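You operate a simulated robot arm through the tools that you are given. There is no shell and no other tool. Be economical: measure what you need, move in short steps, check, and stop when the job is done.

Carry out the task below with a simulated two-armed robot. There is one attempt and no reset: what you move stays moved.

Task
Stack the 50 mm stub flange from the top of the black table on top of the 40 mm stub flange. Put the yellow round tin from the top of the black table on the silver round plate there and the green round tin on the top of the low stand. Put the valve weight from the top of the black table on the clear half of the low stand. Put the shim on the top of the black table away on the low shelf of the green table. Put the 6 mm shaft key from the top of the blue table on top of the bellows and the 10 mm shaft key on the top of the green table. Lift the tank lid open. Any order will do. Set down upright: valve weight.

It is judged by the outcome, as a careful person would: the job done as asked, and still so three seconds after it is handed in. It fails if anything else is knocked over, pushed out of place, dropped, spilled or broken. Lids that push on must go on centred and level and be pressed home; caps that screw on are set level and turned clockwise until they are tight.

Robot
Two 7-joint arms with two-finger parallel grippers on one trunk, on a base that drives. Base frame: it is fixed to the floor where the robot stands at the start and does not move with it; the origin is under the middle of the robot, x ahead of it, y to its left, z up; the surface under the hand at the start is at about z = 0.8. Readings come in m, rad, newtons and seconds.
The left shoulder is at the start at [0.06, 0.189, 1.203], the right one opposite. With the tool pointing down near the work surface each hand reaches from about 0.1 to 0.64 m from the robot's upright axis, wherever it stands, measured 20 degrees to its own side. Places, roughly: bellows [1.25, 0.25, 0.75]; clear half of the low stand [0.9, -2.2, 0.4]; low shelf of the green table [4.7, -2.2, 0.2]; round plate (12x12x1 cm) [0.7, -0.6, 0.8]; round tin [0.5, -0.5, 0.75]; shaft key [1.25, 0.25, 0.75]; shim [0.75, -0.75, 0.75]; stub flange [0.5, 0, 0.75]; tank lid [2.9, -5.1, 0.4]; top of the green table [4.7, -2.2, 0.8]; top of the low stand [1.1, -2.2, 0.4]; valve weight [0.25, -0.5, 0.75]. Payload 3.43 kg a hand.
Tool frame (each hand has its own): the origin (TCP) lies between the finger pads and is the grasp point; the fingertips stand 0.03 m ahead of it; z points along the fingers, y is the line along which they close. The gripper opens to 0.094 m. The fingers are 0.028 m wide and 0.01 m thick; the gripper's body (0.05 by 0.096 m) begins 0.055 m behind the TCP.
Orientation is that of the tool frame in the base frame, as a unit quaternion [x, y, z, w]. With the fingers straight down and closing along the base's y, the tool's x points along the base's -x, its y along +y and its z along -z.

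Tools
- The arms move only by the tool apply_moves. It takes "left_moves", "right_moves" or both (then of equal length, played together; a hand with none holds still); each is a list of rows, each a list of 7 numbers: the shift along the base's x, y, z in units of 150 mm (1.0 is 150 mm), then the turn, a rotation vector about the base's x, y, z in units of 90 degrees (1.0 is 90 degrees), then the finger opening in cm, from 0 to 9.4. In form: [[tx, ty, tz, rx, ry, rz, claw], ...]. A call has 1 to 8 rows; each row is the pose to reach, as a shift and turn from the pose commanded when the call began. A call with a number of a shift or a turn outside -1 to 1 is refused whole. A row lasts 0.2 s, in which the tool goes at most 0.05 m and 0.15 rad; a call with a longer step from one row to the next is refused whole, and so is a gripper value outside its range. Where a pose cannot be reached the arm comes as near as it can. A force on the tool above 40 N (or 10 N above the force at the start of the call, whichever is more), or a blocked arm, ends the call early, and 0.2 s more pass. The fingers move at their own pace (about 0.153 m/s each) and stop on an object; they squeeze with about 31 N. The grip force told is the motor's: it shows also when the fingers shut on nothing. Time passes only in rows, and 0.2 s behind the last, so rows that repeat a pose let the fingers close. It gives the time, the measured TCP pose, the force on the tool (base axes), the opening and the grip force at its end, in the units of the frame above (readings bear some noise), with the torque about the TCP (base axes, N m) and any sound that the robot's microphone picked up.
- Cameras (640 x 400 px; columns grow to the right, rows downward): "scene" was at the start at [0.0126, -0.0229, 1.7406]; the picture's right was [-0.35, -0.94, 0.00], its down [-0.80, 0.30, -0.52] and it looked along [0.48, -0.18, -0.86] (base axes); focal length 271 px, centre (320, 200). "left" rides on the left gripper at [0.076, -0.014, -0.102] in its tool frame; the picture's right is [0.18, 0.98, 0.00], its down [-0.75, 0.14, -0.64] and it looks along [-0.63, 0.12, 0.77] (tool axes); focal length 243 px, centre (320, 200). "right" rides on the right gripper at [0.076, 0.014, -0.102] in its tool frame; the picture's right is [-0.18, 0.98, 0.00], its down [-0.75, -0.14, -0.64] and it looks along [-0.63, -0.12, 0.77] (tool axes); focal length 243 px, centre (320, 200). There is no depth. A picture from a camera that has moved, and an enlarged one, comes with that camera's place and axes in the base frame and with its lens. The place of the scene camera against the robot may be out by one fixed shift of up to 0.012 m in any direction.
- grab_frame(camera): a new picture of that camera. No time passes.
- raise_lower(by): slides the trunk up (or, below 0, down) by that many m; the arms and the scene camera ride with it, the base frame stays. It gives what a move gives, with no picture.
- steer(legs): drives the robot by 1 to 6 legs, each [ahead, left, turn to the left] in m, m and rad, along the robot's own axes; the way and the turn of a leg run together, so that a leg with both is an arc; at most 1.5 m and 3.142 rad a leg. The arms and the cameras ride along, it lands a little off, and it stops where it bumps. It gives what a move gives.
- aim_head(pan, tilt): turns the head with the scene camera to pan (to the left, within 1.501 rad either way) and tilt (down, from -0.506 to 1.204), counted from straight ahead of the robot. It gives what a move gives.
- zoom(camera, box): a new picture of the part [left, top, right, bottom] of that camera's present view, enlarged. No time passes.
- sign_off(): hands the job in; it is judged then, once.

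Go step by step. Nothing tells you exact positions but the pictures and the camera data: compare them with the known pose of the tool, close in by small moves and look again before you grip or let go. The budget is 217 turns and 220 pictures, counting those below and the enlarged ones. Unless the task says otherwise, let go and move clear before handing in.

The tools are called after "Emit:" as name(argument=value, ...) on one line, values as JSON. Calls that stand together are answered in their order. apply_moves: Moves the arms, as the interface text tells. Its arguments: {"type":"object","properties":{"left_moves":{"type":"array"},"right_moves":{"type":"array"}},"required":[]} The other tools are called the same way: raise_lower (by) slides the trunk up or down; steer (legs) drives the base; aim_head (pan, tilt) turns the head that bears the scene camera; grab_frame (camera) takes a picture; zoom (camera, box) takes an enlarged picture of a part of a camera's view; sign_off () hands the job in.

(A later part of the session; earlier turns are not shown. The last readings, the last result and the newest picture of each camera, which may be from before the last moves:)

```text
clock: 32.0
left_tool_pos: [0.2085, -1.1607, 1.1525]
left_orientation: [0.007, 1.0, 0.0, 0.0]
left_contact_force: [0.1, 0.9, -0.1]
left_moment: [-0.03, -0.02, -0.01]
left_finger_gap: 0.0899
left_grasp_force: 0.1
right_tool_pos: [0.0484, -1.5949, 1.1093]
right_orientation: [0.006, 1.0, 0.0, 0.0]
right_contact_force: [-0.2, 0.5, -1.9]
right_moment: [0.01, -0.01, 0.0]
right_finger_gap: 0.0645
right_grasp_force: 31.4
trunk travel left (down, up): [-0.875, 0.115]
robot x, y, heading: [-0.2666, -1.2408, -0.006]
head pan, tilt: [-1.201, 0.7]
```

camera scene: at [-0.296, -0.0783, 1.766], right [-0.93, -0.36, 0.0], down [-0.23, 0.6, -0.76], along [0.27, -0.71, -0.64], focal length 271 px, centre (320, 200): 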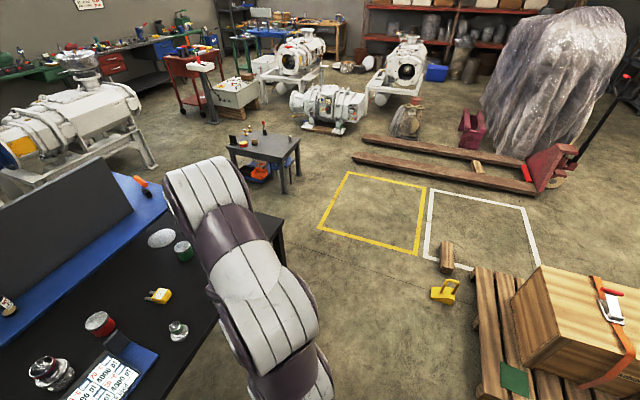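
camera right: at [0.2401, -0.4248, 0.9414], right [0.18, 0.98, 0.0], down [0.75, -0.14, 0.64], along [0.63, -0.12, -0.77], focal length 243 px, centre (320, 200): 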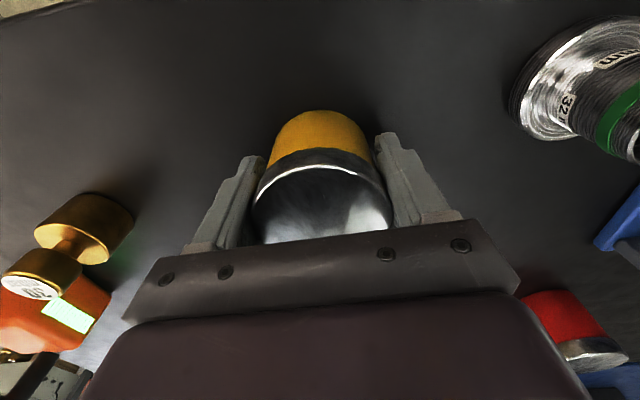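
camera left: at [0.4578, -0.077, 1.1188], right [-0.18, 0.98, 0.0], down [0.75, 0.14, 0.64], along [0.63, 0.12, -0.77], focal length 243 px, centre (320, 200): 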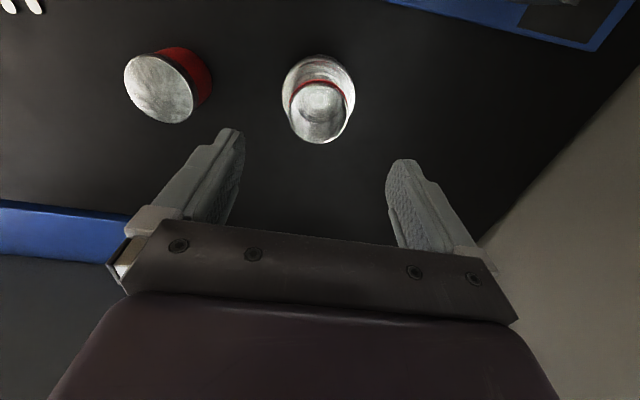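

Emit:
steer(legs=[[0.82, 0, 0], [0, 0, 1.577]])

Emit:
aim_head(pan=0, tilt=0.9)

Emit:
grab_frame(camera="scene")

```text
clock: 40.1
left_tool_pos: [0.4779, -0.7694, 1.1505]
left_orientation: [-0.697, 0.717, 0.0, 0.0]
left_contact_force: [0.6, -0.5, -0.4]
left_moment: [0.01, 0.05, 0.04]
left_finger_gap: 0.0902
left_grasp_force: 0.1
right_tool_pos: [0.9094, -0.9354, 1.1087]
right_orientation: [-0.698, 0.716, 0.0, 0.0]
right_contact_force: [0.4, -0.1, -1.5]
right_moment: [0.01, 0.02, 0.0]
right_finger_gap: 0.0646
right_grasp_force: 31.0
trunk travel left (down, up): [-0.875, 0.115]
robot x, y, heading: [0.5537, -1.2441, 1.542]
head pan, tilt: [-1.201, 0.7]
```

```text
clock: 41.5
left_tool_pos: [0.4787, -0.7673, 1.1524]
left_orientation: [-0.697, 0.717, 0.0, -0.001]
left_contact_force: [0.1, -1.3, -0.6]
left_moment: [0.04, 0.0, -0.03]
left_finger_gap: 0.0896
left_grasp_force: 0.1
right_tool_pos: [0.9093, -0.9344, 1.1089]
right_orientation: [-0.698, 0.716, 0.0, 0.0]
right_contact_force: [-0.2, -0.3, -2.0]
right_moment: [0.01, -0.03, 0.01]
right_finger_gap: 0.0643
right_grasp_force: 30.5
trunk travel left (down, up): [-0.875, 0.115]
robot x, y, heading: [0.5508, -1.2431, 1.548]
head pan, tilt: [0.0, 0.901]
```

```text
186 pictures are left
camera scene: at [0.5611, -1.2264, 1.7498], right [1.0, -0.03, 0.0], down [-0.02, -0.78, -0.62], along [0.02, 0.62, -0.78], focal length 271 px, centre (320, 200)
```

scene: 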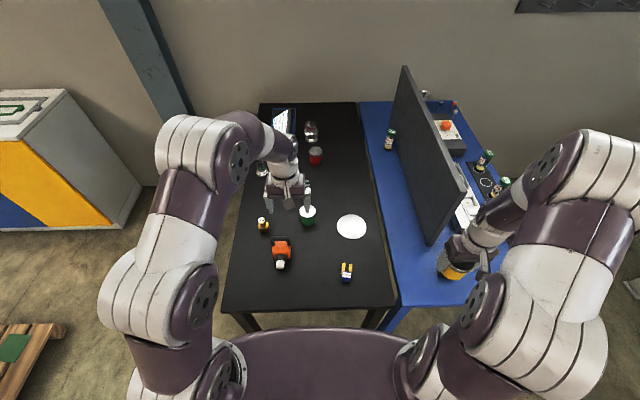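

Robot is at the table's right end. Move ahead 0.1 m, then bring the tin over the plate.

Emit:
steer(legs=[[0.1, 0, 0.02]])

Emit:
apply_moves(right_moves=[[-0.2, 0.15, 0, 0, 0, 0, 5], [-0.4, 0.3, 0, 0, 0, 0, 5], [-0.6, 0.5, 0, 0, 0, 0, 5], [-0.8, 0.7, 0, 0, 0, 0, 5], [-1.0, 0.9, 0, 0, 0, 0, 5], [-1.0, 1.0, 0, 0, 0, 0, 5]])

Emit:
grab_frame(camera="right")

Emit:
grab_frame(camera="left")

Emit:
grab_frame(camera="scene")

```text
clock: 42.7
left_tool_pos: [0.4695, -0.6745, 1.1512]
left_orientation: [-0.705, 0.709, -0.001, 0.001]
left_contact_force: [0.2, 0.0, 0.7]
left_moment: [0.0, -0.04, -0.01]
left_finger_gap: 0.0899
left_grasp_force: 0.0
right_tool_pos: [0.9037, -0.8321, 1.11]
right_orientation: [-0.705, 0.709, 0.001, 0.001]
right_contact_force: [-0.3, 0.6, -2.0]
right_moment: [-0.02, 0.01, -0.01]
right_finger_gap: 0.0645
right_grasp_force: 30.9
trunk travel left (down, up): [-0.875, 0.115]
robot x, y, heading: [0.5559, -1.1455, 1.569]
head pan, tilt: [0.0, 0.901]
```

```text
clock: 44.1
left_tool_pos: [0.4704, -0.6726, 1.1511]
left_orientation: [-0.704, 0.71, 0.0, -0.001]
left_contact_force: [0.3, -0.3, 0.8]
left_moment: [0.0, -0.01, 0.01]
left_finger_gap: 0.0902
left_grasp_force: 0.2
right_tool_pos: [0.7528, -0.6824, 1.1089]
right_orientation: [-0.705, 0.71, -0.001, -0.001]
right_contact_force: [0.2, 0.0, -1.6]
right_moment: [-0.02, 0.03, 0.03]
right_finger_gap: 0.0645
right_grasp_force: 31.4
trunk travel left (down, up): [-0.875, 0.115]
robot x, y, heading: [0.5492, -1.1465, 1.563]
head pan, tilt: [0.0, 0.901]
```

```text
185 pictures are left
camera right: at [0.7386, -0.758, 1.211], right [-0.98, 0.19, 0.0], down [0.15, 0.75, 0.64], along [0.12, 0.63, -0.77], focal length 243 px, centre (320, 200)
```

right: 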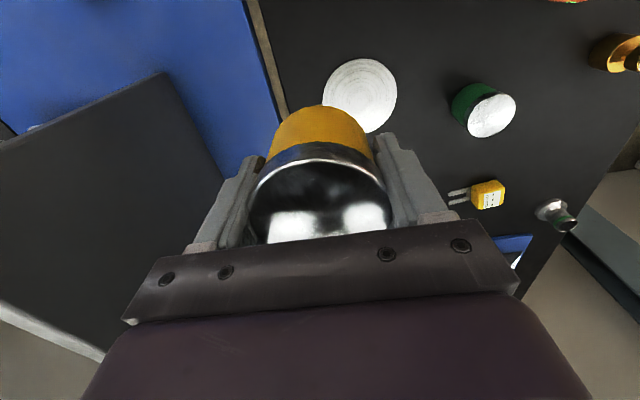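

```text
184 pictures are left
camera left: at [0.4841, -0.7492, 1.2541], right [-0.98, -0.18, 0.0], down [-0.13, 0.76, 0.64], along [-0.11, 0.63, -0.77], focal length 243 px, centre (320, 200)
```

left: 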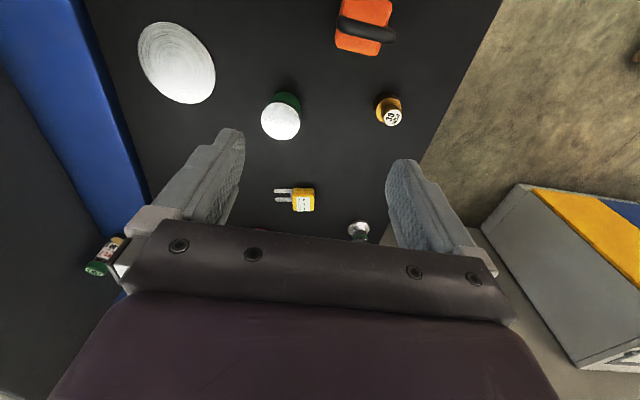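

```text
183 pictures are left
camera scene: at [0.5631, -1.1287, 1.7498], right [1.0, -0.01, 0.0], down [-0.01, -0.78, -0.62], along [0.0, 0.62, -0.78], focal length 271 px, centre (320, 200)
```

scene: 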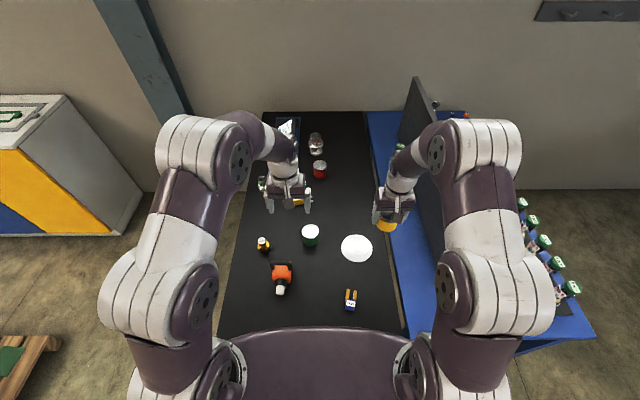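

Plate centre ≈(0.696,-0.627). Shift the tin over it and lower part way.

Emit:
apply_moves(right_moves=[[-0.19, 0.19, 0, 0, 0, 0, 5], [-0.38, 0.375, -0.1, 0, 0, 0, 5], [-0.38, 0.375, -0.4, 0, 0, 0, 5], [-0.38, 0.375, -0.7, 0, 0, 0, 5], [-0.38, 0.375, -1.0, 0, 0, 0, 5]])

Emit:
grab_frame(camera="right")

Emit:
zoom(camera="scene", box=[240, 190, 440, 320])

```text
clock: 45.3
left_tool_pos: [0.4697, -0.6714, 1.1498]
left_orientation: [-0.705, 0.709, -0.001, -0.001]
left_contact_force: [-0.3, 0.9, 0.1]
left_moment: [0.0, 0.0, 0.01]
left_finger_gap: 0.0904
left_grasp_force: 0.1
right_tool_pos: [0.6957, -0.6288, 0.9592]
right_orientation: [-0.705, 0.709, 0.0, 0.0]
right_contact_force: [-0.3, 0.0, -1.8]
right_moment: [-0.04, 0.0, 0.0]
right_finger_gap: 0.0645
right_grasp_force: 30.9
trunk travel left (down, up): [-0.875, 0.115]
robot x, y, heading: [0.5536, -1.1479, 1.565]
head pan, tilt: [0.0, 0.901]
```

```text
182 pictures are left
camera right: at [0.6811, -0.7036, 1.0608], right [-0.98, 0.19, 0.0], down [0.15, 0.75, 0.64], along [0.12, 0.63, -0.77], focal length 243 px, centre (320, 200)
```

right: 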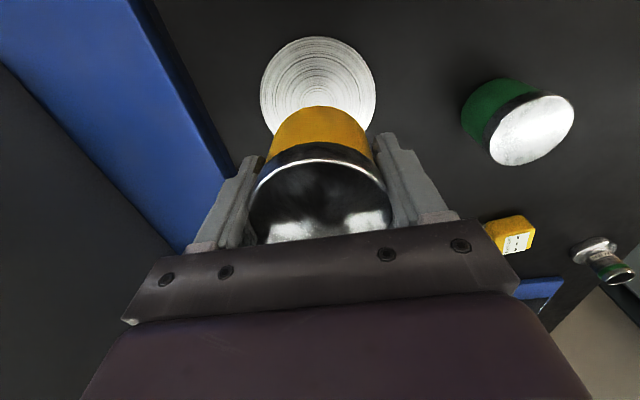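

```text
3.08 times, centred on (340, 255) of scene
camera zoom: at [0.5623, -1.1277, 1.7498], right [1.0, -0.01, 0.0], down [0.0, -0.78, -0.62], along [0.0, 0.62, -0.78], focal length 835 px, centre (258, 31)
```

zoom: 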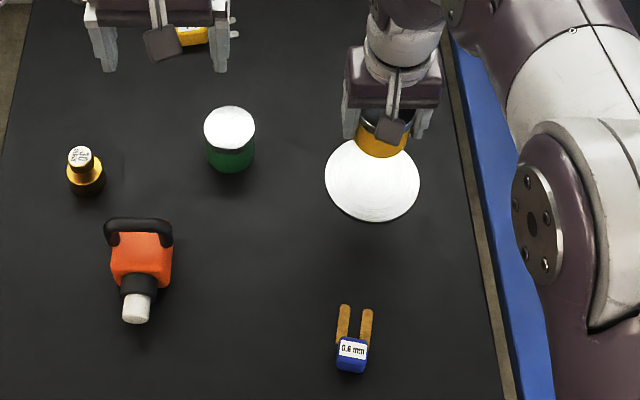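

Well centred. Lowering to just above the plate.

Emit:
apply_moves(right_moves=[[0, 0, -0.25, 0, 0, 0, 5], [0, 0, -0.5, 0, 0, 0, 5], [0, 0, -0.63, 0, 0, 0, 5], [0, 0, -0.66, 0, 0, 0, 5], [0, 0, -0.68, 0, 0, 0, 5]])

```text
clock: 46.5
left_tool_pos: [0.4712, -0.6727, 1.1519]
left_orientation: [-0.704, 0.71, 0.0, 0.0]
left_contact_force: [0.5, 0.6, -0.4]
left_moment: [0.0, 0.0, 0.02]
left_finger_gap: 0.0899
left_grasp_force: 0.0
right_tool_pos: [0.6976, -0.6256, 0.8568]
right_orientation: [-0.705, 0.709, 0.0, 0.001]
right_contact_force: [0.1, -0.5, -1.1]
right_moment: [-0.01, 0.01, -0.02]
right_finger_gap: 0.0648
right_grasp_force: 31.2
trunk travel left (down, up): [-0.875, 0.115]
robot x, y, heading: [0.5558, -1.1469, 1.567]
head pan, tilt: [0.0, 0.901]
```

Emit:
apply_moves(right_moves=[[0, 0, -0.01, 0, 0, 0, 5], [0, 0, -0.02, 0, 0, 0, 5], [0, 0, -0.03, 0, 0, 0, 5], [0, 0, -0.03, 0, 0, 0, 5]])

Emit:
grab_frame(camera="right")

```text
clock: 47.5
left_tool_pos: [0.4709, -0.6736, 1.1524]
left_orientation: [-0.705, 0.709, 0.0, 0.0]
left_contact_force: [-0.4, -0.2, -0.1]
left_moment: [-0.03, 0.01, 0.04]
left_finger_gap: 0.09
left_grasp_force: 0.1
right_tool_pos: [0.6961, -0.6245, 0.8532]
right_orientation: [-0.705, 0.709, -0.001, 0.0]
right_contact_force: [0.2, 0.0, -1.3]
right_moment: [0.03, 0.03, 0.01]
right_finger_gap: 0.0641
right_grasp_force: 31.3
trunk travel left (down, up): [-0.875, 0.115]
robot x, y, heading: [0.5517, -1.148, 1.563]
head pan, tilt: [0.0, 0.901]
```

```text
180 pictures are left
camera right: at [0.6815, -0.7006, 0.9546], right [-0.98, 0.19, 0.0], down [0.15, 0.75, 0.64], along [0.12, 0.63, -0.77], focal length 243 px, centre (320, 200)
```

right: 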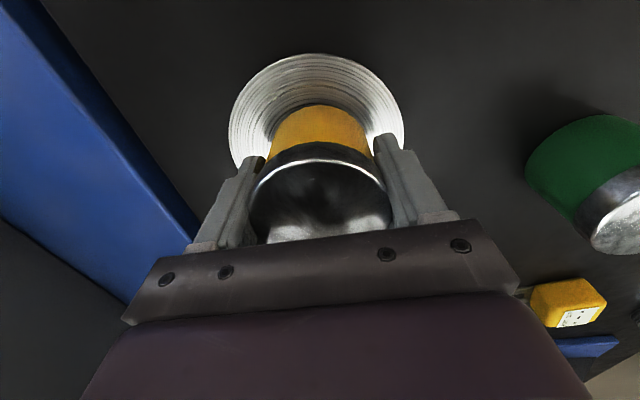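

Emit:
apply_moves(right_moves=[[0, 0, -0.01, 0, 0, 0, 5], [0, 0, -0.02, 0, 0, 0, 5], [0, 0, -0.03, 0, 0, 0, 5], [0, 0, -0.03, 0, 0, 0, 5]])

```text
clock: 48.5
left_tool_pos: [0.4698, -0.6721, 1.1512]
left_orientation: [-0.704, 0.71, 0.0, 0.0]
left_contact_force: [-0.1, 0.5, 0.7]
left_moment: [0.02, -0.02, -0.02]
left_finger_gap: 0.0901
left_grasp_force: 0.2
right_tool_pos: [0.696, -0.6234, 0.848]
right_orientation: [-0.707, 0.708, 0.0, 0.0]
right_contact_force: [0.6, 0.6, -1.5]
right_moment: [0.01, 0.02, 0.02]
right_finger_gap: 0.0646
right_grasp_force: 31.1
trunk travel left (down, up): [-0.875, 0.115]
robot x, y, heading: [0.5547, -1.1476, 1.568]
head pan, tilt: [0.0, 0.901]
```

Emit:
apply_moves(right_moves=[[0, 0, -0.01, 0, 0, 0, 5], [0, 0, -0.02, 0, 0, 0, 5], [0, 0, -0.03, 0, 0, 0, 5], [0, 0, -0.03, 0, 0, 0, 5]])

```text
clock: 49.5
left_tool_pos: [0.4709, -0.6733, 1.1512]
left_orientation: [-0.705, 0.709, 0.001, -0.001]
left_contact_force: [0.1, -0.6, 0.2]
left_moment: [0.03, 0.03, -0.02]
left_finger_gap: 0.09
left_grasp_force: 0.1
right_tool_pos: [0.6979, -0.624, 0.8453]
right_orientation: [-0.705, 0.709, 0.0, 0.0]
right_contact_force: [-0.1, -0.3, -1.9]
right_moment: [0.0, 0.0, -0.01]
right_finger_gap: 0.0643
right_grasp_force: 31.0
trunk travel left (down, up): [-0.875, 0.115]
robot x, y, heading: [0.5527, -1.1473, 1.566]
head pan, tilt: [0.0, 0.901]
```

Emit:
apply_moves(right_moves=[[0, 0, -0.01, 0, 0, 0, 5], [0, 0, -0.02, 0, 0, 0, 5], [0, 0, -0.03, 0, 0, 0, 5], [0, 0, -0.03, 0, 0, 0, 5]])

Emit:
grab_frame(camera="right")

```text
clock: 50.5
left_tool_pos: [0.4703, -0.6733, 1.1536]
left_orientation: [-0.705, 0.71, 0.001, 0.0]
left_contact_force: [1.2, 0.1, 0.2]
left_moment: [-0.01, -0.02, 0.0]
left_finger_gap: 0.0902
left_grasp_force: 0.0
right_tool_pos: [0.6965, -0.6237, 0.8408]
right_orientation: [-0.705, 0.709, 0.003, 0.002]
right_contact_force: [-0.2, 4.0, 26.5]
right_moment: [0.09, 0.01, 0.0]
right_finger_gap: 0.0648
right_grasp_force: 31.3
trunk travel left (down, up): [-0.875, 0.115]
robot x, y, heading: [0.5537, -1.1449, 1.567]
head pan, tilt: [0.0, 0.901]
```

```text
179 pictures are left
camera right: at [0.682, -0.7, 0.9427], right [-0.98, 0.19, 0.0], down [0.14, 0.75, 0.65], along [0.12, 0.64, -0.76], focal length 243 px, centre (320, 200)
```

right: 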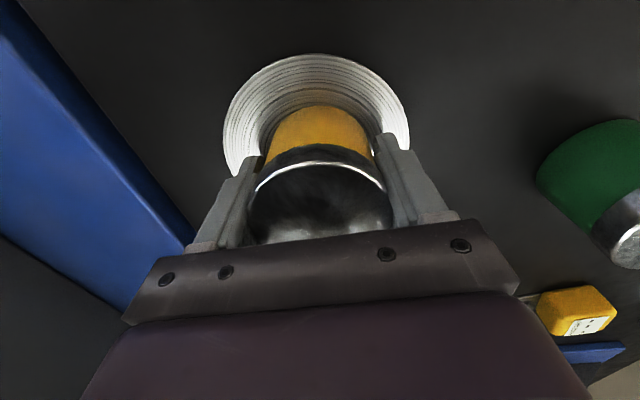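

Contact made. Ease 1 mm up, release moderately (8 cm) and rise.

Emit:
apply_moves(right_moves=[[0, 0, 0.012, 0, 0, 0, 5], [0, 0, 0.012, 0, 0, 0, 7], [0, 0, 0.012, 0, 0, 0, 8], [0, 0, 0.012, 0, 0, 0, 8], [0, 0, 0.2, 0, 0, 0, 8], [0, 0, 0.5, 0, 0, 0, 8], [0, 0, 0.8, 0, 0, 0, 9], [0, 0, 1.0, 0, 0, 0, 9.4]])

Emit:
grab_frame(camera="right")

```text
clock: 52.3
left_tool_pos: [0.4703, -0.6735, 1.1517]
left_orientation: [-0.704, 0.71, 0.0, 0.0]
left_contact_force: [-0.6, -0.6, 0.3]
left_moment: [0.0, -0.01, 0.01]
left_finger_gap: 0.0897
left_grasp_force: 0.1
right_tool_pos: [0.6969, -0.6248, 0.9881]
right_orientation: [-0.705, 0.709, -0.001, 0.0]
right_contact_force: [-0.1, -0.1, -0.3]
right_moment: [-0.01, 0.02, -0.04]
right_finger_gap: 0.0941
right_grasp_force: 0.0
trunk travel left (down, up): [-0.875, 0.115]
robot x, y, heading: [0.5564, -1.1476, 1.565]
head pan, tilt: [0.0, 0.901]
```

```text
178 pictures are left
camera right: at [0.6819, -0.7005, 1.0898], right [-0.98, 0.19, 0.0], down [0.14, 0.75, 0.64], along [0.12, 0.63, -0.77], focal length 243 px, centre (320, 200)
```

right: 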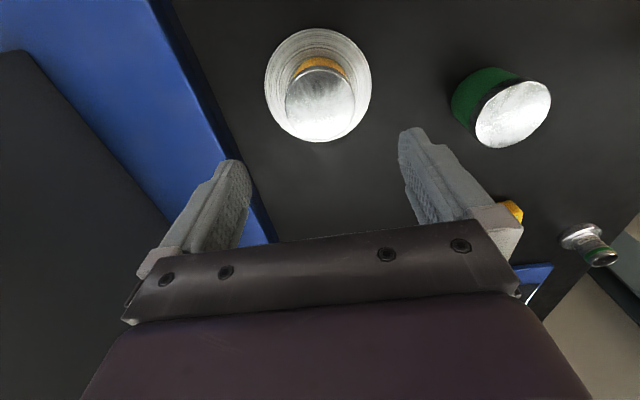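

Yellow tin is centred on the plate. Next: right hand towards the green tin (0.517,-0.579), left to the valve weight (0.341,-0.622).

Emit:
apply_moves(left_moves=[[-0.2, 0.1, 0, 0, 0, 0, 9], [-0.4, 0.2, -0.1, 0, 0, 0, 9], [-0.6, 0.3, -0.3, 0, 0, 0, 9], [-0.8, 0.34, -0.5, 0, 0, 0, 9], [-0.867, 0.34, -0.7, 0, 0, 0, 9], [-0.867, 0.34, -0.9, 0, 0, 0, 9]], right_moves=[[0, 0, 0.1, 0, 0, 0, 9.4], [-0.2, 0.05, 0.1, 0, 0, 0, 9.4], [-0.4, 0.1, 0.1, 0, 0, 0, 9.4], [-0.6, 0.2, 0.1, 0, 0, 0, 9.4], [-0.8, 0.3, 0.1, 0, 0, 0, 9.4], [-1.0, 0.3, 0.1, 0, 0, 0, 9.4]])

Emit:
grab_frame(camera="right")

Emit:
grab_frame(camera="left")

```text
clock: 53.7
left_tool_pos: [0.341, -0.6181, 1.0148]
left_orientation: [-0.705, 0.71, 0.0, 0.0]
left_contact_force: [-0.3, 0.0, -0.7]
left_moment: [0.02, -0.02, 0.02]
left_finger_gap: 0.0901
left_grasp_force: 0.1
right_tool_pos: [0.5472, -0.5778, 1.0043]
right_orientation: [-0.705, 0.709, 0.0, 0.001]
right_contact_force: [0.5, -0.5, 0.7]
right_moment: [0.01, -0.02, 0.0]
right_finger_gap: 0.0939
right_grasp_force: 0.0
trunk travel left (down, up): [-0.875, 0.115]
robot x, y, heading: [0.5546, -1.1488, 1.566]
head pan, tilt: [0.0, 0.901]
```

```text
177 pictures are left
camera right: at [0.5317, -0.653, 1.1058], right [-0.98, 0.19, 0.0], down [0.15, 0.75, 0.64], along [0.12, 0.63, -0.77], focal length 243 px, centre (320, 200)
```

right: 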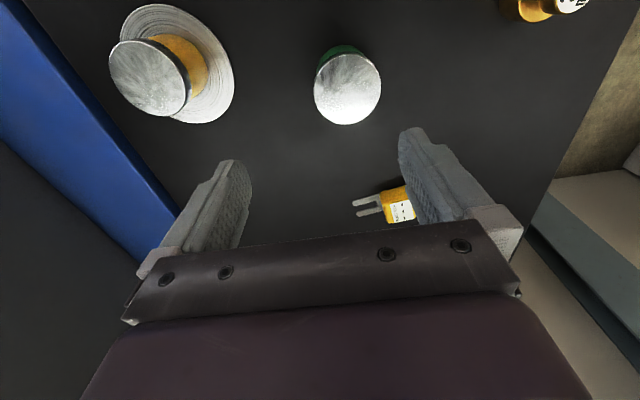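

```text
176 pictures are left
camera left: at [0.3544, -0.6962, 1.1182], right [-0.98, -0.18, 0.0], down [-0.14, 0.75, 0.64], along [-0.11, 0.63, -0.77], focal length 243 px, centre (320, 200)
```

left: 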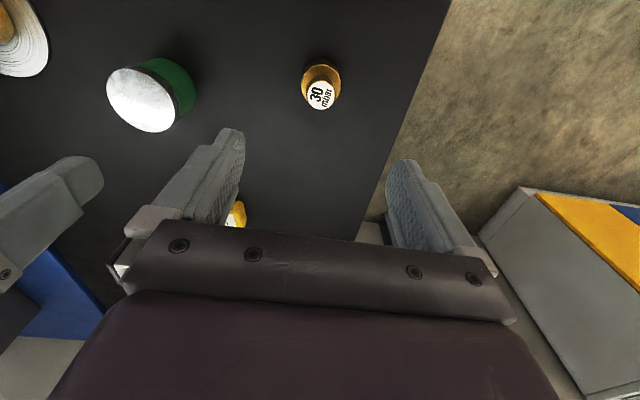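

Aligned; lower both to ~0.93.

Emit:
apply_moves(left_moves=[[0.01, -0.02, -0.2, 0, 0, 0, 9], [0.01, -0.02, -0.4, 0, 0, 0, 8], [0.01, -0.02, -0.55, 0, 0, 0, 7]], right_moves=[[-0.1, -0.01, 0, 0, 0, 0, 9.4], [-0.195, -0.01, -0.2, 0, 0, 0, 9.4], [-0.195, -0.01, -0.5, 0, 0, 0, 9.4]])

Emit:
grab_frame(camera="right")

Emit:
grab_frame(camera="left")

Emit:
zoom(camera="scene", box=[240, 220, 340, 300])

```text
clock: 54.5
left_tool_pos: [0.341, -0.6248, 0.934]
left_orientation: [-0.704, 0.71, -0.002, -0.001]
left_contact_force: [0.5, -0.5, 0.0]
left_moment: [0.02, 0.0, 0.01]
left_finger_gap: 0.0701
left_grasp_force: 0.2
right_tool_pos: [0.5176, -0.5801, 0.9304]
right_orientation: [-0.706, 0.708, -0.001, 0.0]
right_contact_force: [0.2, 1.7, 0.9]
right_moment: [-0.03, -0.04, 0.0]
right_finger_gap: 0.0939
right_grasp_force: 0.1
trunk travel left (down, up): [-0.875, 0.115]
robot x, y, heading: [0.5551, -1.1461, 1.567]
head pan, tilt: [0.0, 0.901]
```

```text
175 pictures are left
camera right: at [0.5026, -0.6551, 1.0327], right [-0.98, 0.19, 0.0], down [0.15, 0.75, 0.64], along [0.12, 0.63, -0.77], focal length 243 px, centre (320, 200)
```

right: 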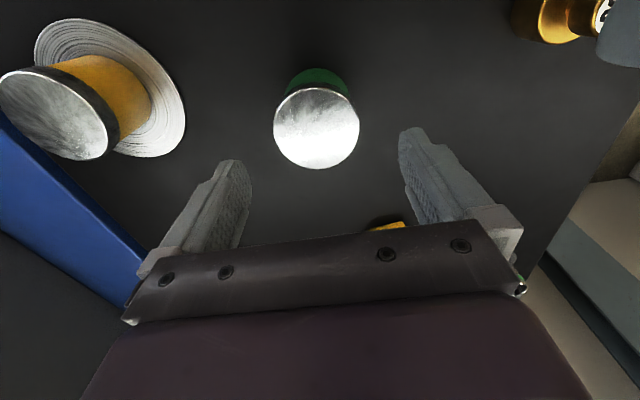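

```text
174 pictures are left
camera left: at [0.3539, -0.7017, 1.0376], right [-0.98, -0.18, 0.0], down [-0.13, 0.76, 0.64], along [-0.11, 0.63, -0.77], focal length 243 px, centre (320, 200)
```

left: 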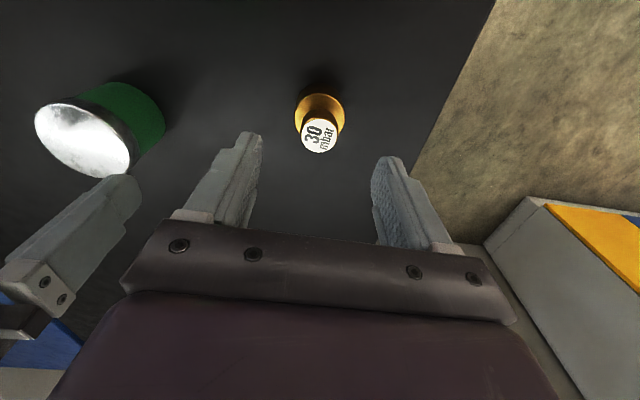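

```text
5.00 times, centred on (290, 260) of scene
camera zoom: at [0.5627, -1.1283, 1.7499], right [1.0, -0.01, 0.0], down [-0.01, -0.78, -0.62], along [0.0, 0.62, -0.78], focal length 1357 px, centre (470, -100)
```

zoom: 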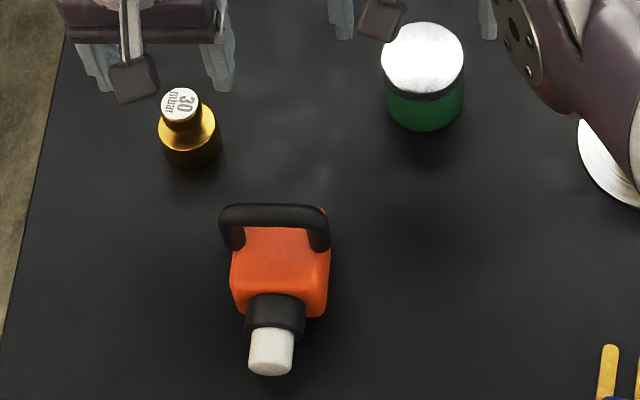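

Both aligned. Lower to grasp heights and close.

Emit:
apply_moves(left_moves=[[0, 0.03, -0.2, 0, 0, 0, 7], [0, 0.03, -0.4, 0, 0, 0, 7], [0, 0.03, -0.55, 0, 0, 0, 7], [0, 0.03, -0.64, 0, 0, 0, 7], [0, 0.03, -0.64, 0, 0, 0, 5], [0, 0.03, -0.64, 0, 0, 0, 2.5], [0, 0.03, -0.64, 0, 0, 0, 2.5]], right_moves=[[0.01, 0.005, -0.2, 0, 0, 0, 9.4], [0.01, 0.005, -0.4, 0, 0, 0, 9.4], [0.01, 0.005, -0.55, 0, 0, 0, 9.4], [0.01, 0.005, -0.61, 0, 0, 0, 9.4], [0.01, 0.005, -0.61, 0, 0, 0, 7], [0.01, 0.005, -0.61, 0, 0, 0, 5], [0.01, 0.005, -0.61, 0, 0, 0, 5]])

Emit:
grab_frame(camera="left")

```text
clock: 56.1
left_tool_pos: [0.3402, -0.6226, 0.8401]
left_orientation: [-0.704, 0.71, 0.001, 0.0]
left_contact_force: [-0.2, -0.3, -2.1]
left_moment: [-0.02, -0.02, 0.0]
left_finger_gap: 0.0439
left_grasp_force: 30.9
right_tool_pos: [0.5235, -0.5925, 0.8537]
right_orientation: [-0.706, 0.708, 0.008, 0.005]
right_contact_force: [-4.1, 1.6, 33.7]
right_moment: [0.43, 0.06, -0.06]
right_finger_gap: 0.0678
right_grasp_force: 31.6
right hand out of reach, approached as far as the arm can: row 2, 3, 4, 5, 6, 7
trunk travel left (down, up): [-0.875, 0.115]
robot x, y, heading: [0.5519, -1.1525, 1.564]
head pan, tilt: [0.0, 0.901]
```

```text
172 pictures are left
camera left: at [0.3533, -0.6994, 0.9431], right [-0.98, -0.18, 0.0], down [-0.14, 0.75, 0.64], along [-0.11, 0.63, -0.77], focal length 243 px, centre (320, 200)
```

left: 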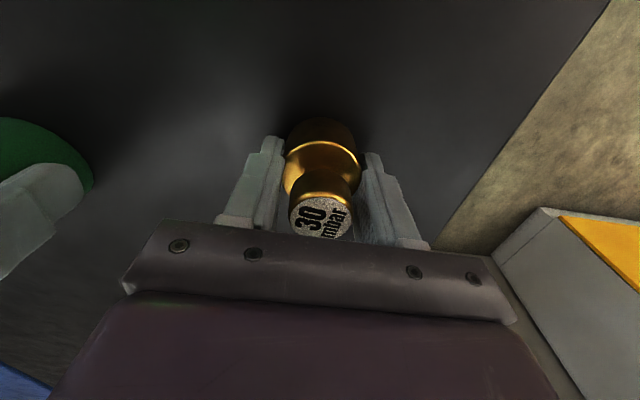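

Left has the weight. Right couldn't quite get there and shows force; look.

Emit:
grab_frame(camera="right")

Emit:
grab_frame(camera="scene")

```text
171 pictures are left
camera right: at [0.5096, -0.6697, 0.9547], right [-0.98, 0.19, 0.01], down [0.15, 0.74, 0.65], along [0.12, 0.64, -0.76], focal length 243 px, centre (320, 200)
```

right: 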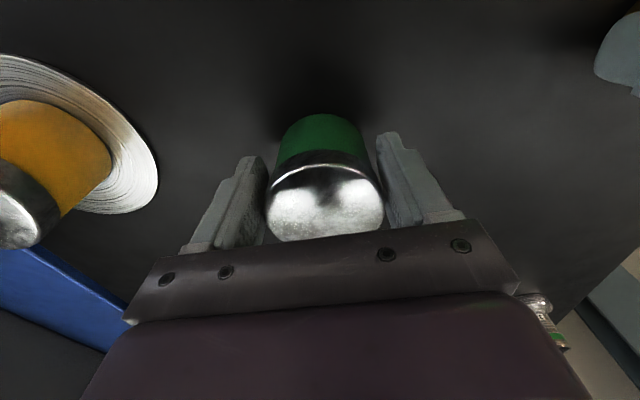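

```text
170 pictures are left
camera scene: at [0.5616, -1.1352, 1.7505], right [1.0, -0.01, 0.0], down [0.0, -0.78, -0.62], along [0.0, 0.62, -0.78], focal length 271 px, centre (320, 200)
```

scene: 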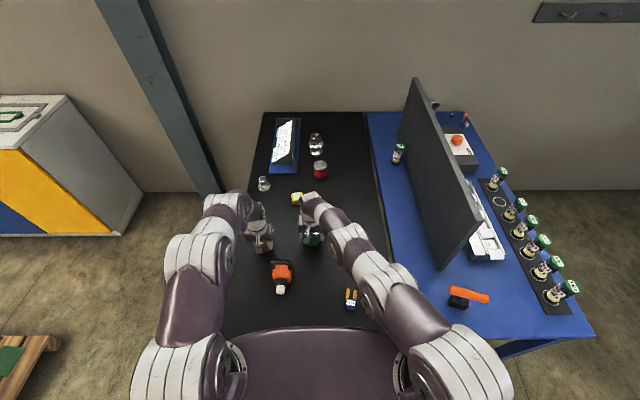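

The right fingers already hold the tin (arm near full stretch). Lift both gently and pull the right hand back toward the robot.

Emit:
apply_moves(left_moves=[[0, 0, 0.1, 0, 0, 0, 2.5], [0, 0, 0.3, 0, 0, 0, 2.5], [0, 0, 0.5, 0, 0, 0, 2.5], [0, 0, 0.7, 0, 0, 0, 2.5], [0, 0, 0.7, 0, 0, 0, 2.5]], right_moves=[[0, -0.05, 0.15, 0, 0, 0, 5], [0, -0.05, 0.3, 0, 0, 0, 5], [0, -0.05, 0.45, 0, 0, 0, 5], [0, -0.1, 0.6, 0, 0, 0, 5], [0, -0.1, 0.7, 0, 0, 0, 5]])

Emit:
grab_frame(camera="right")

Emit:
grab_frame(camera="left")

```text
clock: 57.3
left_tool_pos: [0.3394, -0.6213, 0.9422]
left_orientation: [-0.705, 0.71, -0.001, -0.001]
left_contact_force: [-0.5, 0.3, -3.4]
left_moment: [0.02, 0.01, 0.0]
left_finger_gap: 0.0439
left_grasp_force: 30.7
right_tool_pos: [0.5263, -0.6111, 0.9504]
right_orientation: [-0.705, 0.709, -0.001, 0.0]
right_contact_force: [-0.2, 0.1, -2.3]
right_moment: [-0.01, 0.02, 0.0]
right_finger_gap: 0.0678
right_grasp_force: 31.0
trunk travel left (down, up): [-0.875, 0.115]
robot x, y, heading: [0.552, -1.1472, 1.566]
head pan, tilt: [0.0, 0.901]
```

```text
169 pictures are left
camera right: at [0.5099, -0.6864, 1.0523], right [-0.98, 0.19, 0.0], down [0.14, 0.75, 0.64], along [0.12, 0.63, -0.77], focal length 243 px, centre (320, 200)
```

right: 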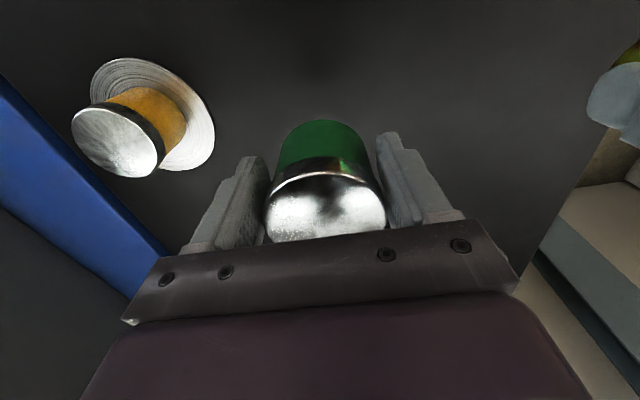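

```text
168 pictures are left
camera left: at [0.3534, -0.6979, 1.045], right [-0.98, -0.18, 0.0], down [-0.14, 0.76, 0.64], along [-0.11, 0.63, -0.77], focal length 243 px, centre (320, 200)
```

left: 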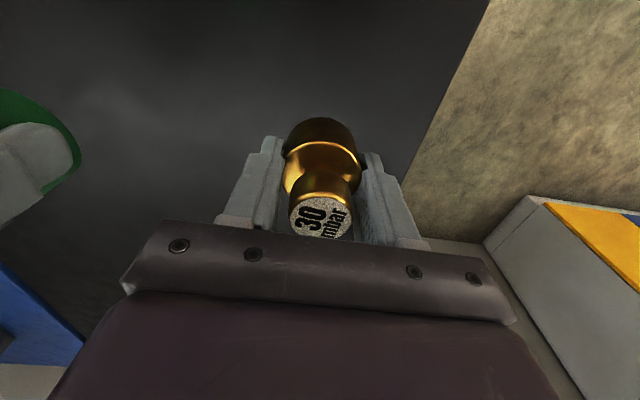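

Both held. Raise and tuck the hands, then back off and turn towards the low stand.

Emit:
apply_moves(left_moves=[[0, -0.1, 0.25, 0, 0, 0, 2.5], [0.05, -0.25, 0.5, 0, 0, 0, 2.5], [0.1, -0.4, 0.75, 0, 0, 0, 2.5], [0.2, -0.6, 0.95, 0, 0, 0, 2.5], [0.2, -0.7, 1.0, 0, 0, 0, 2.5]], right_moves=[[0.1, -0.1, 0.25, 0, 0, 0, 5], [0.3, -0.2, 0.45, 0, 0, 0, 5], [0.5, -0.3, 0.65, 0, 0, 0, 5], [0.7, -0.4, 0.85, 0, 0, 0, 5], [0.9, -0.5, 1.0, 0, 0, 0, 5]])

Emit:
steer(legs=[[-0.2, 0, 0], [0, 0, -1.57]])

Emit:
aim_head(pan=-0.9, tilt=0.7)

Emit:
grab_frame(camera="scene")

```text
clock: 58.5
left_tool_pos: [0.3744, -0.7255, 1.0922]
left_orientation: [-0.705, 0.709, 0.001, -0.001]
left_contact_force: [0.2, -0.1, -2.8]
left_moment: [0.04, 0.0, 0.02]
left_finger_gap: 0.0437
left_grasp_force: 30.9
right_tool_pos: [0.6617, -0.6852, 1.1011]
right_orientation: [-0.706, 0.708, 0.0, 0.0]
right_contact_force: [-0.2, 0.0, -1.0]
right_moment: [-0.02, 0.01, -0.01]
right_finger_gap: 0.0675
right_grasp_force: 31.4
trunk travel left (down, up): [-0.875, 0.115]
robot x, y, heading: [0.5497, -1.1502, 1.567]
head pan, tilt: [0.0, 0.901]
```

```text
clock: 64.0
left_tool_pos: [0.9798, -1.1816, 1.0914]
left_orientation: [0.018, 1.0, -0.001, -0.001]
left_contact_force: [0.3, 0.2, -3.0]
left_moment: [0.0, -0.01, 0.02]
left_finger_gap: 0.0436
left_grasp_force: 31.4
right_tool_pos: [1.0104, -1.4688, 1.1006]
right_orientation: [0.016, 1.0, 0.0, -0.001]
right_contact_force: [0.0, 0.4, -1.7]
right_moment: [0.04, 0.03, -0.01]
right_finger_gap: 0.0678
right_grasp_force: 30.5
trunk travel left (down, up): [-0.875, 0.115]
robot x, y, heading: [0.548, -1.3505, -0.034]
head pan, tilt: [0.0, 0.901]
```

```text
clock: 65.2
left_tool_pos: [0.9803, -1.1808, 1.0895]
left_orientation: [0.018, 1.0, 0.0, -0.001]
left_contact_force: [-0.5, 0.5, -3.0]
left_moment: [-0.02, -0.04, -0.02]
left_finger_gap: 0.0438
left_grasp_force: 31.0
right_tool_pos: [1.0125, -1.4687, 1.0995]
right_orientation: [0.017, 1.0, 0.0, -0.001]
right_contact_force: [-0.9, -1.0, -1.2]
right_moment: [0.01, 0.04, -0.01]
right_finger_gap: 0.0674
right_grasp_force: 31.1
trunk travel left (down, up): [-0.875, 0.115]
robot x, y, heading: [0.5502, -1.3479, -0.037]
head pan, tilt: [-0.901, 0.7]
```

```text
167 pictures are left
camera scene: at [0.5519, -1.4139, 1.7659], right [-0.8, -0.59, 0.0], down [-0.38, 0.52, -0.76], along [0.45, -0.62, -0.64], focal length 271 px, centre (320, 200)
```

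scene: 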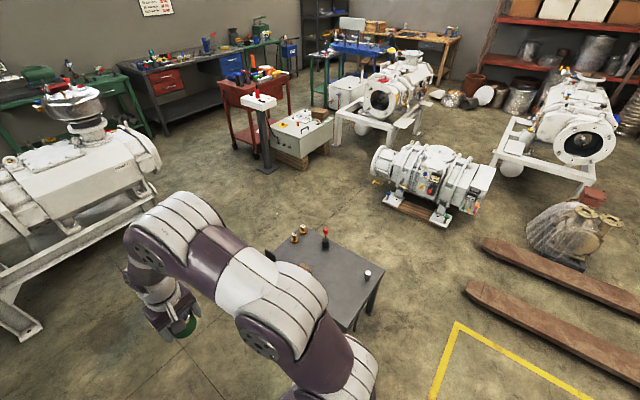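

Drive ahead and turn to face the low stand (facing −y).

Emit:
steer(legs=[[0.5, 0, 0], [0, 0, -1.535]])

Emit:
aim_head(pan=0, tilt=0.8)

Emit:
grab_frame(camera="scene")

Emit:
grab_frame(camera="right")

```text
clock: 71.9
left_tool_pos: [1.2558, -1.7846, 1.0899]
left_orientation: [0.701, 0.713, 0.001, -0.001]
left_contact_force: [0.6, 0.0, -3.0]
left_moment: [-0.01, 0.01, 0.0]
left_finger_gap: 0.0438
left_grasp_force: 31.6
right_tool_pos: [0.9715, -1.8326, 1.1008]
right_orientation: [0.699, 0.715, 0.0, -0.001]
right_contact_force: [0.0, -0.4, -1.4]
right_moment: [-0.02, 0.0, 0.01]
right_finger_gap: 0.0676
right_grasp_force: 31.2
trunk travel left (down, up): [-0.875, 0.115]
robot x, y, heading: [1.0604, -1.3689, -1.552]
head pan, tilt: [-0.901, 0.7]
```

```text
clock: 73.1
left_tool_pos: [1.2565, -1.785, 1.09]
left_orientation: [0.701, 0.713, 0.001, -0.001]
left_contact_force: [-0.4, -0.9, -2.8]
left_moment: [0.02, -0.03, -0.01]
left_finger_gap: 0.0436
left_grasp_force: 31.2
right_tool_pos: [0.9714, -1.831, 1.0998]
right_orientation: [0.699, 0.715, 0.0, 0.001]
right_contact_force: [-0.4, 0.3, -2.0]
right_moment: [0.05, 0.0, 0.01]
right_finger_gap: 0.0676
right_grasp_force: 31.6
trunk travel left (down, up): [-0.875, 0.115]
robot x, y, heading: [1.067, -1.3634, -1.554]
head pan, tilt: [0.0, 0.799]
```

```text
166 pictures are left
camera scene: at [1.0746, -1.3867, 1.7577], right [-1.0, -0.02, 0.0], down [-0.01, 0.72, -0.7], along [0.01, -0.7, -0.72], focal length 271 px, centre (320, 200)
```

scene: 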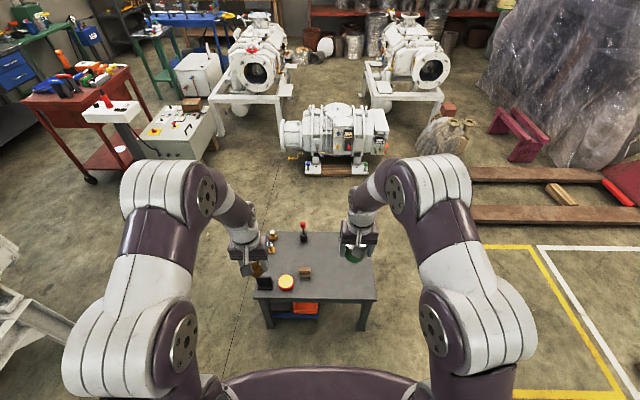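

```text
165 pictures are left
camera right: at [0.9829, -1.7548, 1.2025], right [0.99, -0.16, 0.0], down [-0.12, -0.76, 0.64], along [-0.1, -0.63, -0.77], focal length 243 px, centre (320, 200)
```

right: 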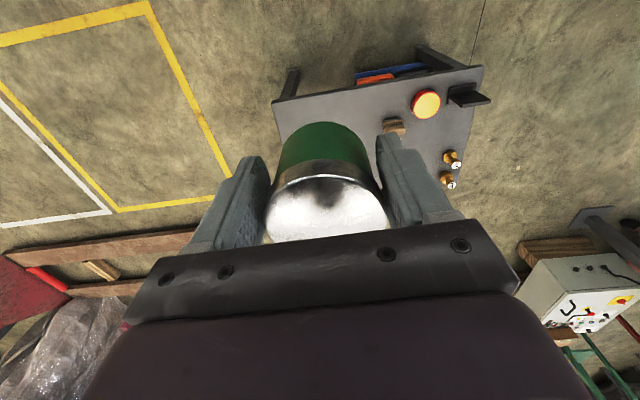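

Stand in front: x 0.77–1.40, y −1.99–−2.43; its clear half is the right (low‑x) side. Drive ahead 0.28 and lower the trunk 0.38.

Emit:
steer(legs=[[0.28, 0, -0.018]])

Emit:
zoom(camera="scene", box=[220, 200, 420, 330])

Emit:
raise_lower(by=-0.35)

Emit:
grab_frame(camera="scene")

Emit:
grab_frame(camera="right")

Emit:
grab_frame(camera="left")

```text
clock: 75.0
left_tool_pos: [1.2529, -2.0672, 1.0911]
left_orientation: [0.707, 0.708, 0.0, 0.001]
left_contact_force: [-1.1, 0.0, -2.9]
left_moment: [-0.01, -0.02, 0.0]
left_finger_gap: 0.0438
left_grasp_force: 31.0
right_tool_pos: [0.9658, -2.11, 1.1015]
right_orientation: [0.705, 0.709, 0.0, 0.0]
right_contact_force: [-0.2, 0.5, -0.8]
right_moment: [0.03, 0.03, -0.02]
right_finger_gap: 0.0675
right_grasp_force: 30.6
trunk travel left (down, up): [-0.875, 0.115]
robot x, y, heading: [1.0667, -1.6476, -1.568]
head pan, tilt: [0.0, 0.799]
```

```text
3.08 times, centred on (320, 265) of scene
camera zoom: at [1.0777, -1.6658, 1.7578], right [-1.0, 0.0, 0.0], down [0.0, 0.72, -0.7], along [0.0, -0.7, -0.72], focal length 835 px, centre (320, 0)
```

zoom: 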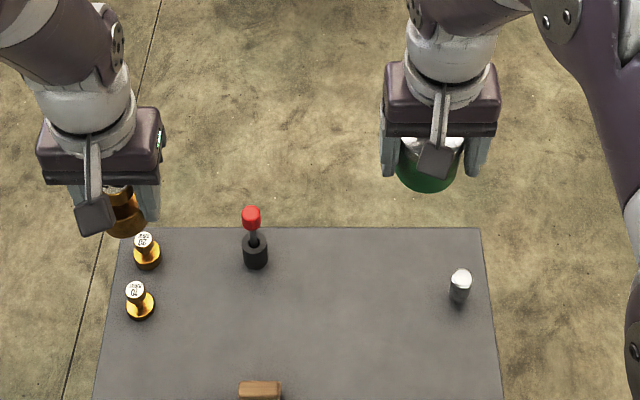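

```text
clock: 78.4
left_tool_pos: [1.2523, -2.0677, 0.7407]
left_orientation: [0.707, 0.708, 0.001, -0.001]
left_contact_force: [0.0, -0.4, -3.5]
left_moment: [0.04, -0.02, 0.02]
left_finger_gap: 0.0436
left_grasp_force: 30.9
right_tool_pos: [0.966, -2.1119, 0.7495]
right_orientation: [0.706, 0.709, -0.001, 0.0]
right_contact_force: [0.4, -0.4, -1.8]
right_moment: [0.05, -0.02, 0.0]
right_finger_gap: 0.0677
right_grasp_force: 31.5
trunk travel left (down, up): [-0.525, 0.465]
robot x, y, heading: [1.0713, -1.6459, -1.565]
head pan, tilt: [0.0, 0.799]
```

```text
163 pictures are left
camera scene: at [1.0777, -1.6675, 1.4077], right [-1.0, 0.0, 0.0], down [0.0, 0.72, -0.7], along [0.0, -0.7, -0.72], focal length 271 px, centre (320, 200)
```

scene: 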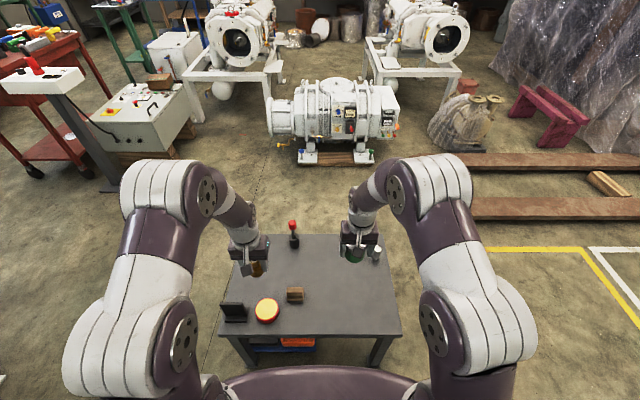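

```text
162 pictures are left
camera right: at [0.9795, -2.0342, 0.8526], right [0.98, -0.18, 0.0], down [-0.14, -0.75, 0.64], along [-0.12, -0.63, -0.77], focal length 243 px, centre (320, 200)
```

right: 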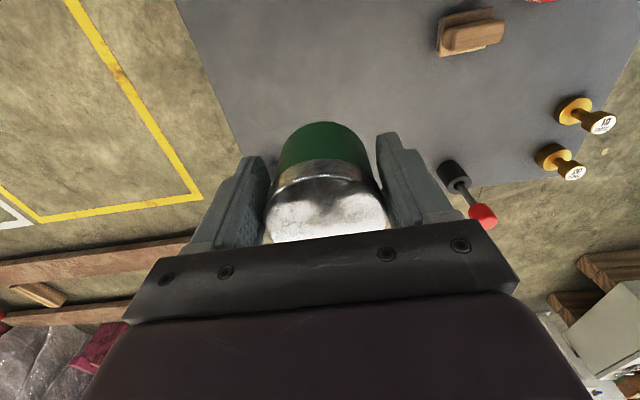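

```text
161 pictures are left
camera left: at [1.2374, -1.9935, 0.8435], right [0.98, 0.19, 0.0], down [0.14, -0.75, 0.64], along [0.12, -0.63, -0.77], focal length 243 px, centre (320, 200)
```

left: 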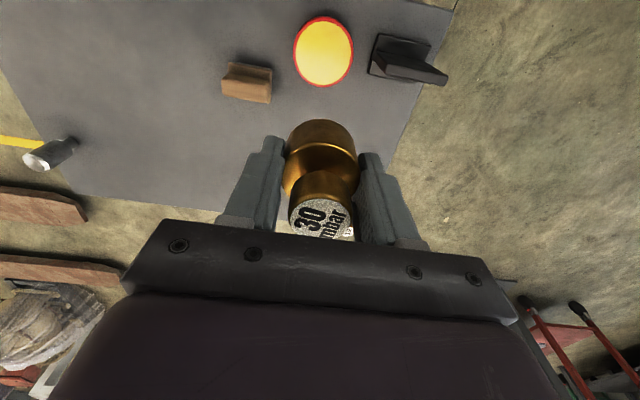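

Stand top z≈0.43; clear half is x<1.11 (except a small silver cylinder at ≈(0.84,-2.31)). Move a bit closer, then lower the tin toward (0.965,-2.23).

Emit:
steer(legs=[[0.08, 0, 0]])

Emit:
apply_moves(right_moves=[[0, -0.1, -0.2, 0, 0, 0, 5], [0, -0.2, -0.45, 0, 0, 0, 5], [0, -0.25, -0.7, 0, 0, 0, 5], [0, -0.25, -0.95, 0, 0, 0, 5]])

Emit:
grab_frame(camera="right")

Emit:
grab_frame(camera="scene")

```text
clock: 79.5
left_tool_pos: [1.2545, -2.1481, 0.7395]
left_orientation: [0.706, 0.708, 0.001, -0.001]
left_contact_force: [-0.1, -0.4, -3.4]
left_moment: [-0.03, 0.0, 0.01]
left_finger_gap: 0.0434
left_grasp_force: 30.2
right_tool_pos: [0.9674, -2.1914, 0.7497]
right_orientation: [0.705, 0.709, 0.001, 0.0]
right_contact_force: [-0.4, -0.1, -2.1]
right_moment: [0.04, 0.02, -0.01]
right_finger_gap: 0.0676
right_grasp_force: 31.4
trunk travel left (down, up): [-0.525, 0.465]
robot x, y, heading: [1.0699, -1.7259, -1.563]
head pan, tilt: [0.0, 0.799]
```

```text
clock: 80.5
left_tool_pos: [1.2545, -2.1481, 0.7412]
left_orientation: [0.706, 0.708, 0.001, -0.001]
left_contact_force: [0.0, 0.2, -2.6]
left_moment: [0.0, 0.01, 0.0]
left_finger_gap: 0.0435
left_grasp_force: 31.3
right_tool_pos: [0.967, -2.2292, 0.6047]
right_orientation: [0.705, 0.709, 0.0, 0.0]
right_contact_force: [0.0, 0.4, -2.4]
right_moment: [-0.01, 0.01, 0.02]
right_finger_gap: 0.0676
right_grasp_force: 30.9
trunk travel left (down, up): [-0.525, 0.465]
robot x, y, heading: [1.0666, -1.7271, -1.562]
head pan, tilt: [0.0, 0.799]
```

```text
160 pictures are left
camera right: at [0.9812, -2.1516, 0.7076], right [0.98, -0.18, 0.0], down [-0.14, -0.75, 0.64], along [-0.11, -0.63, -0.77], focal length 243 px, centre (320, 200)
```

right: 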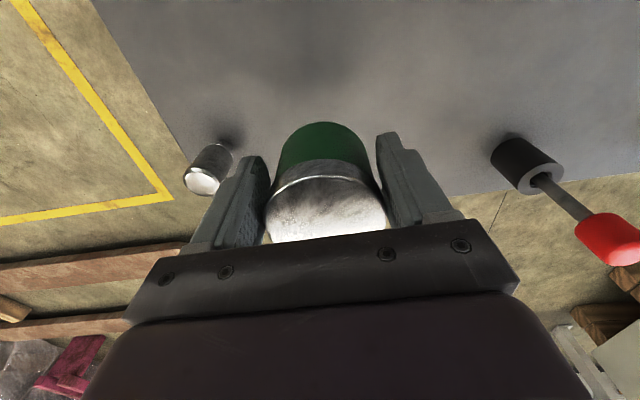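

```text
159 pictures are left
camera scene: at [1.0781, -1.747, 1.4077], right [-1.0, -0.01, 0.0], down [0.0, 0.72, -0.7], along [0.0, -0.7, -0.72], focal length 271 px, centre (320, 200)
```

scene: 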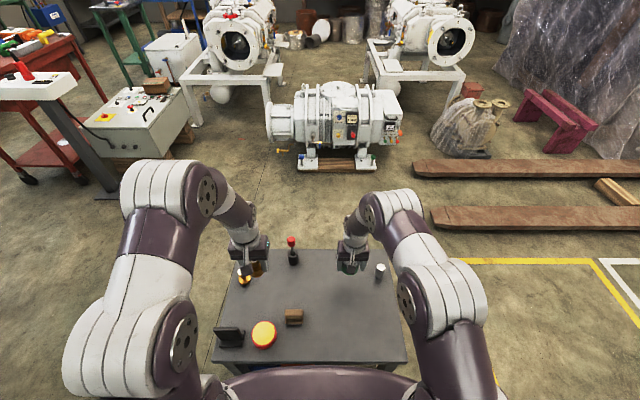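

Spot is clear. Lower toward contact.

Emit:
apply_moves(right_moves=[[0, 0, -0.25, 0, 0, 0, 5], [0, 0, -0.5, 0, 0, 0, 5], [0, 0, -0.65, 0, 0, 0, 5], [0, 0, -0.7, 0, 0, 0, 5], [0, 0, -0.73, 0, 0, 0, 5]])

Emit:
grab_frame(camera="right")

```text
clock: 81.7
left_tool_pos: [1.2533, -2.1461, 0.7415]
left_orientation: [0.705, 0.709, 0.0, 0.0]
left_contact_force: [0.6, 0.1, -3.3]
left_moment: [-0.01, 0.01, 0.0]
left_finger_gap: 0.0438
left_grasp_force: 31.0
right_tool_pos: [0.9647, -2.2296, 0.4998]
right_orientation: [0.705, 0.709, 0.0, 0.001]
right_contact_force: [-3.6, 0.5, 8.1]
right_moment: [-0.31, 0.28, -0.13]
right_finger_gap: 0.0675
right_grasp_force: 31.1
trunk travel left (down, up): [-0.525, 0.465]
robot x, y, heading: [1.0727, -1.7257, -1.566]
head pan, tilt: [0.0, 0.799]
```

```text
158 pictures are left
camera right: at [0.9781, -2.1512, 0.6016], right [0.98, -0.18, 0.0], down [-0.14, -0.75, 0.64], along [-0.11, -0.63, -0.77], focal length 243 px, centre (320, 200)
```

right: 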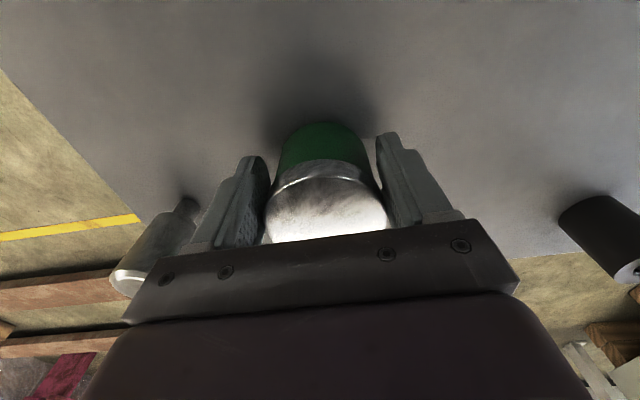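

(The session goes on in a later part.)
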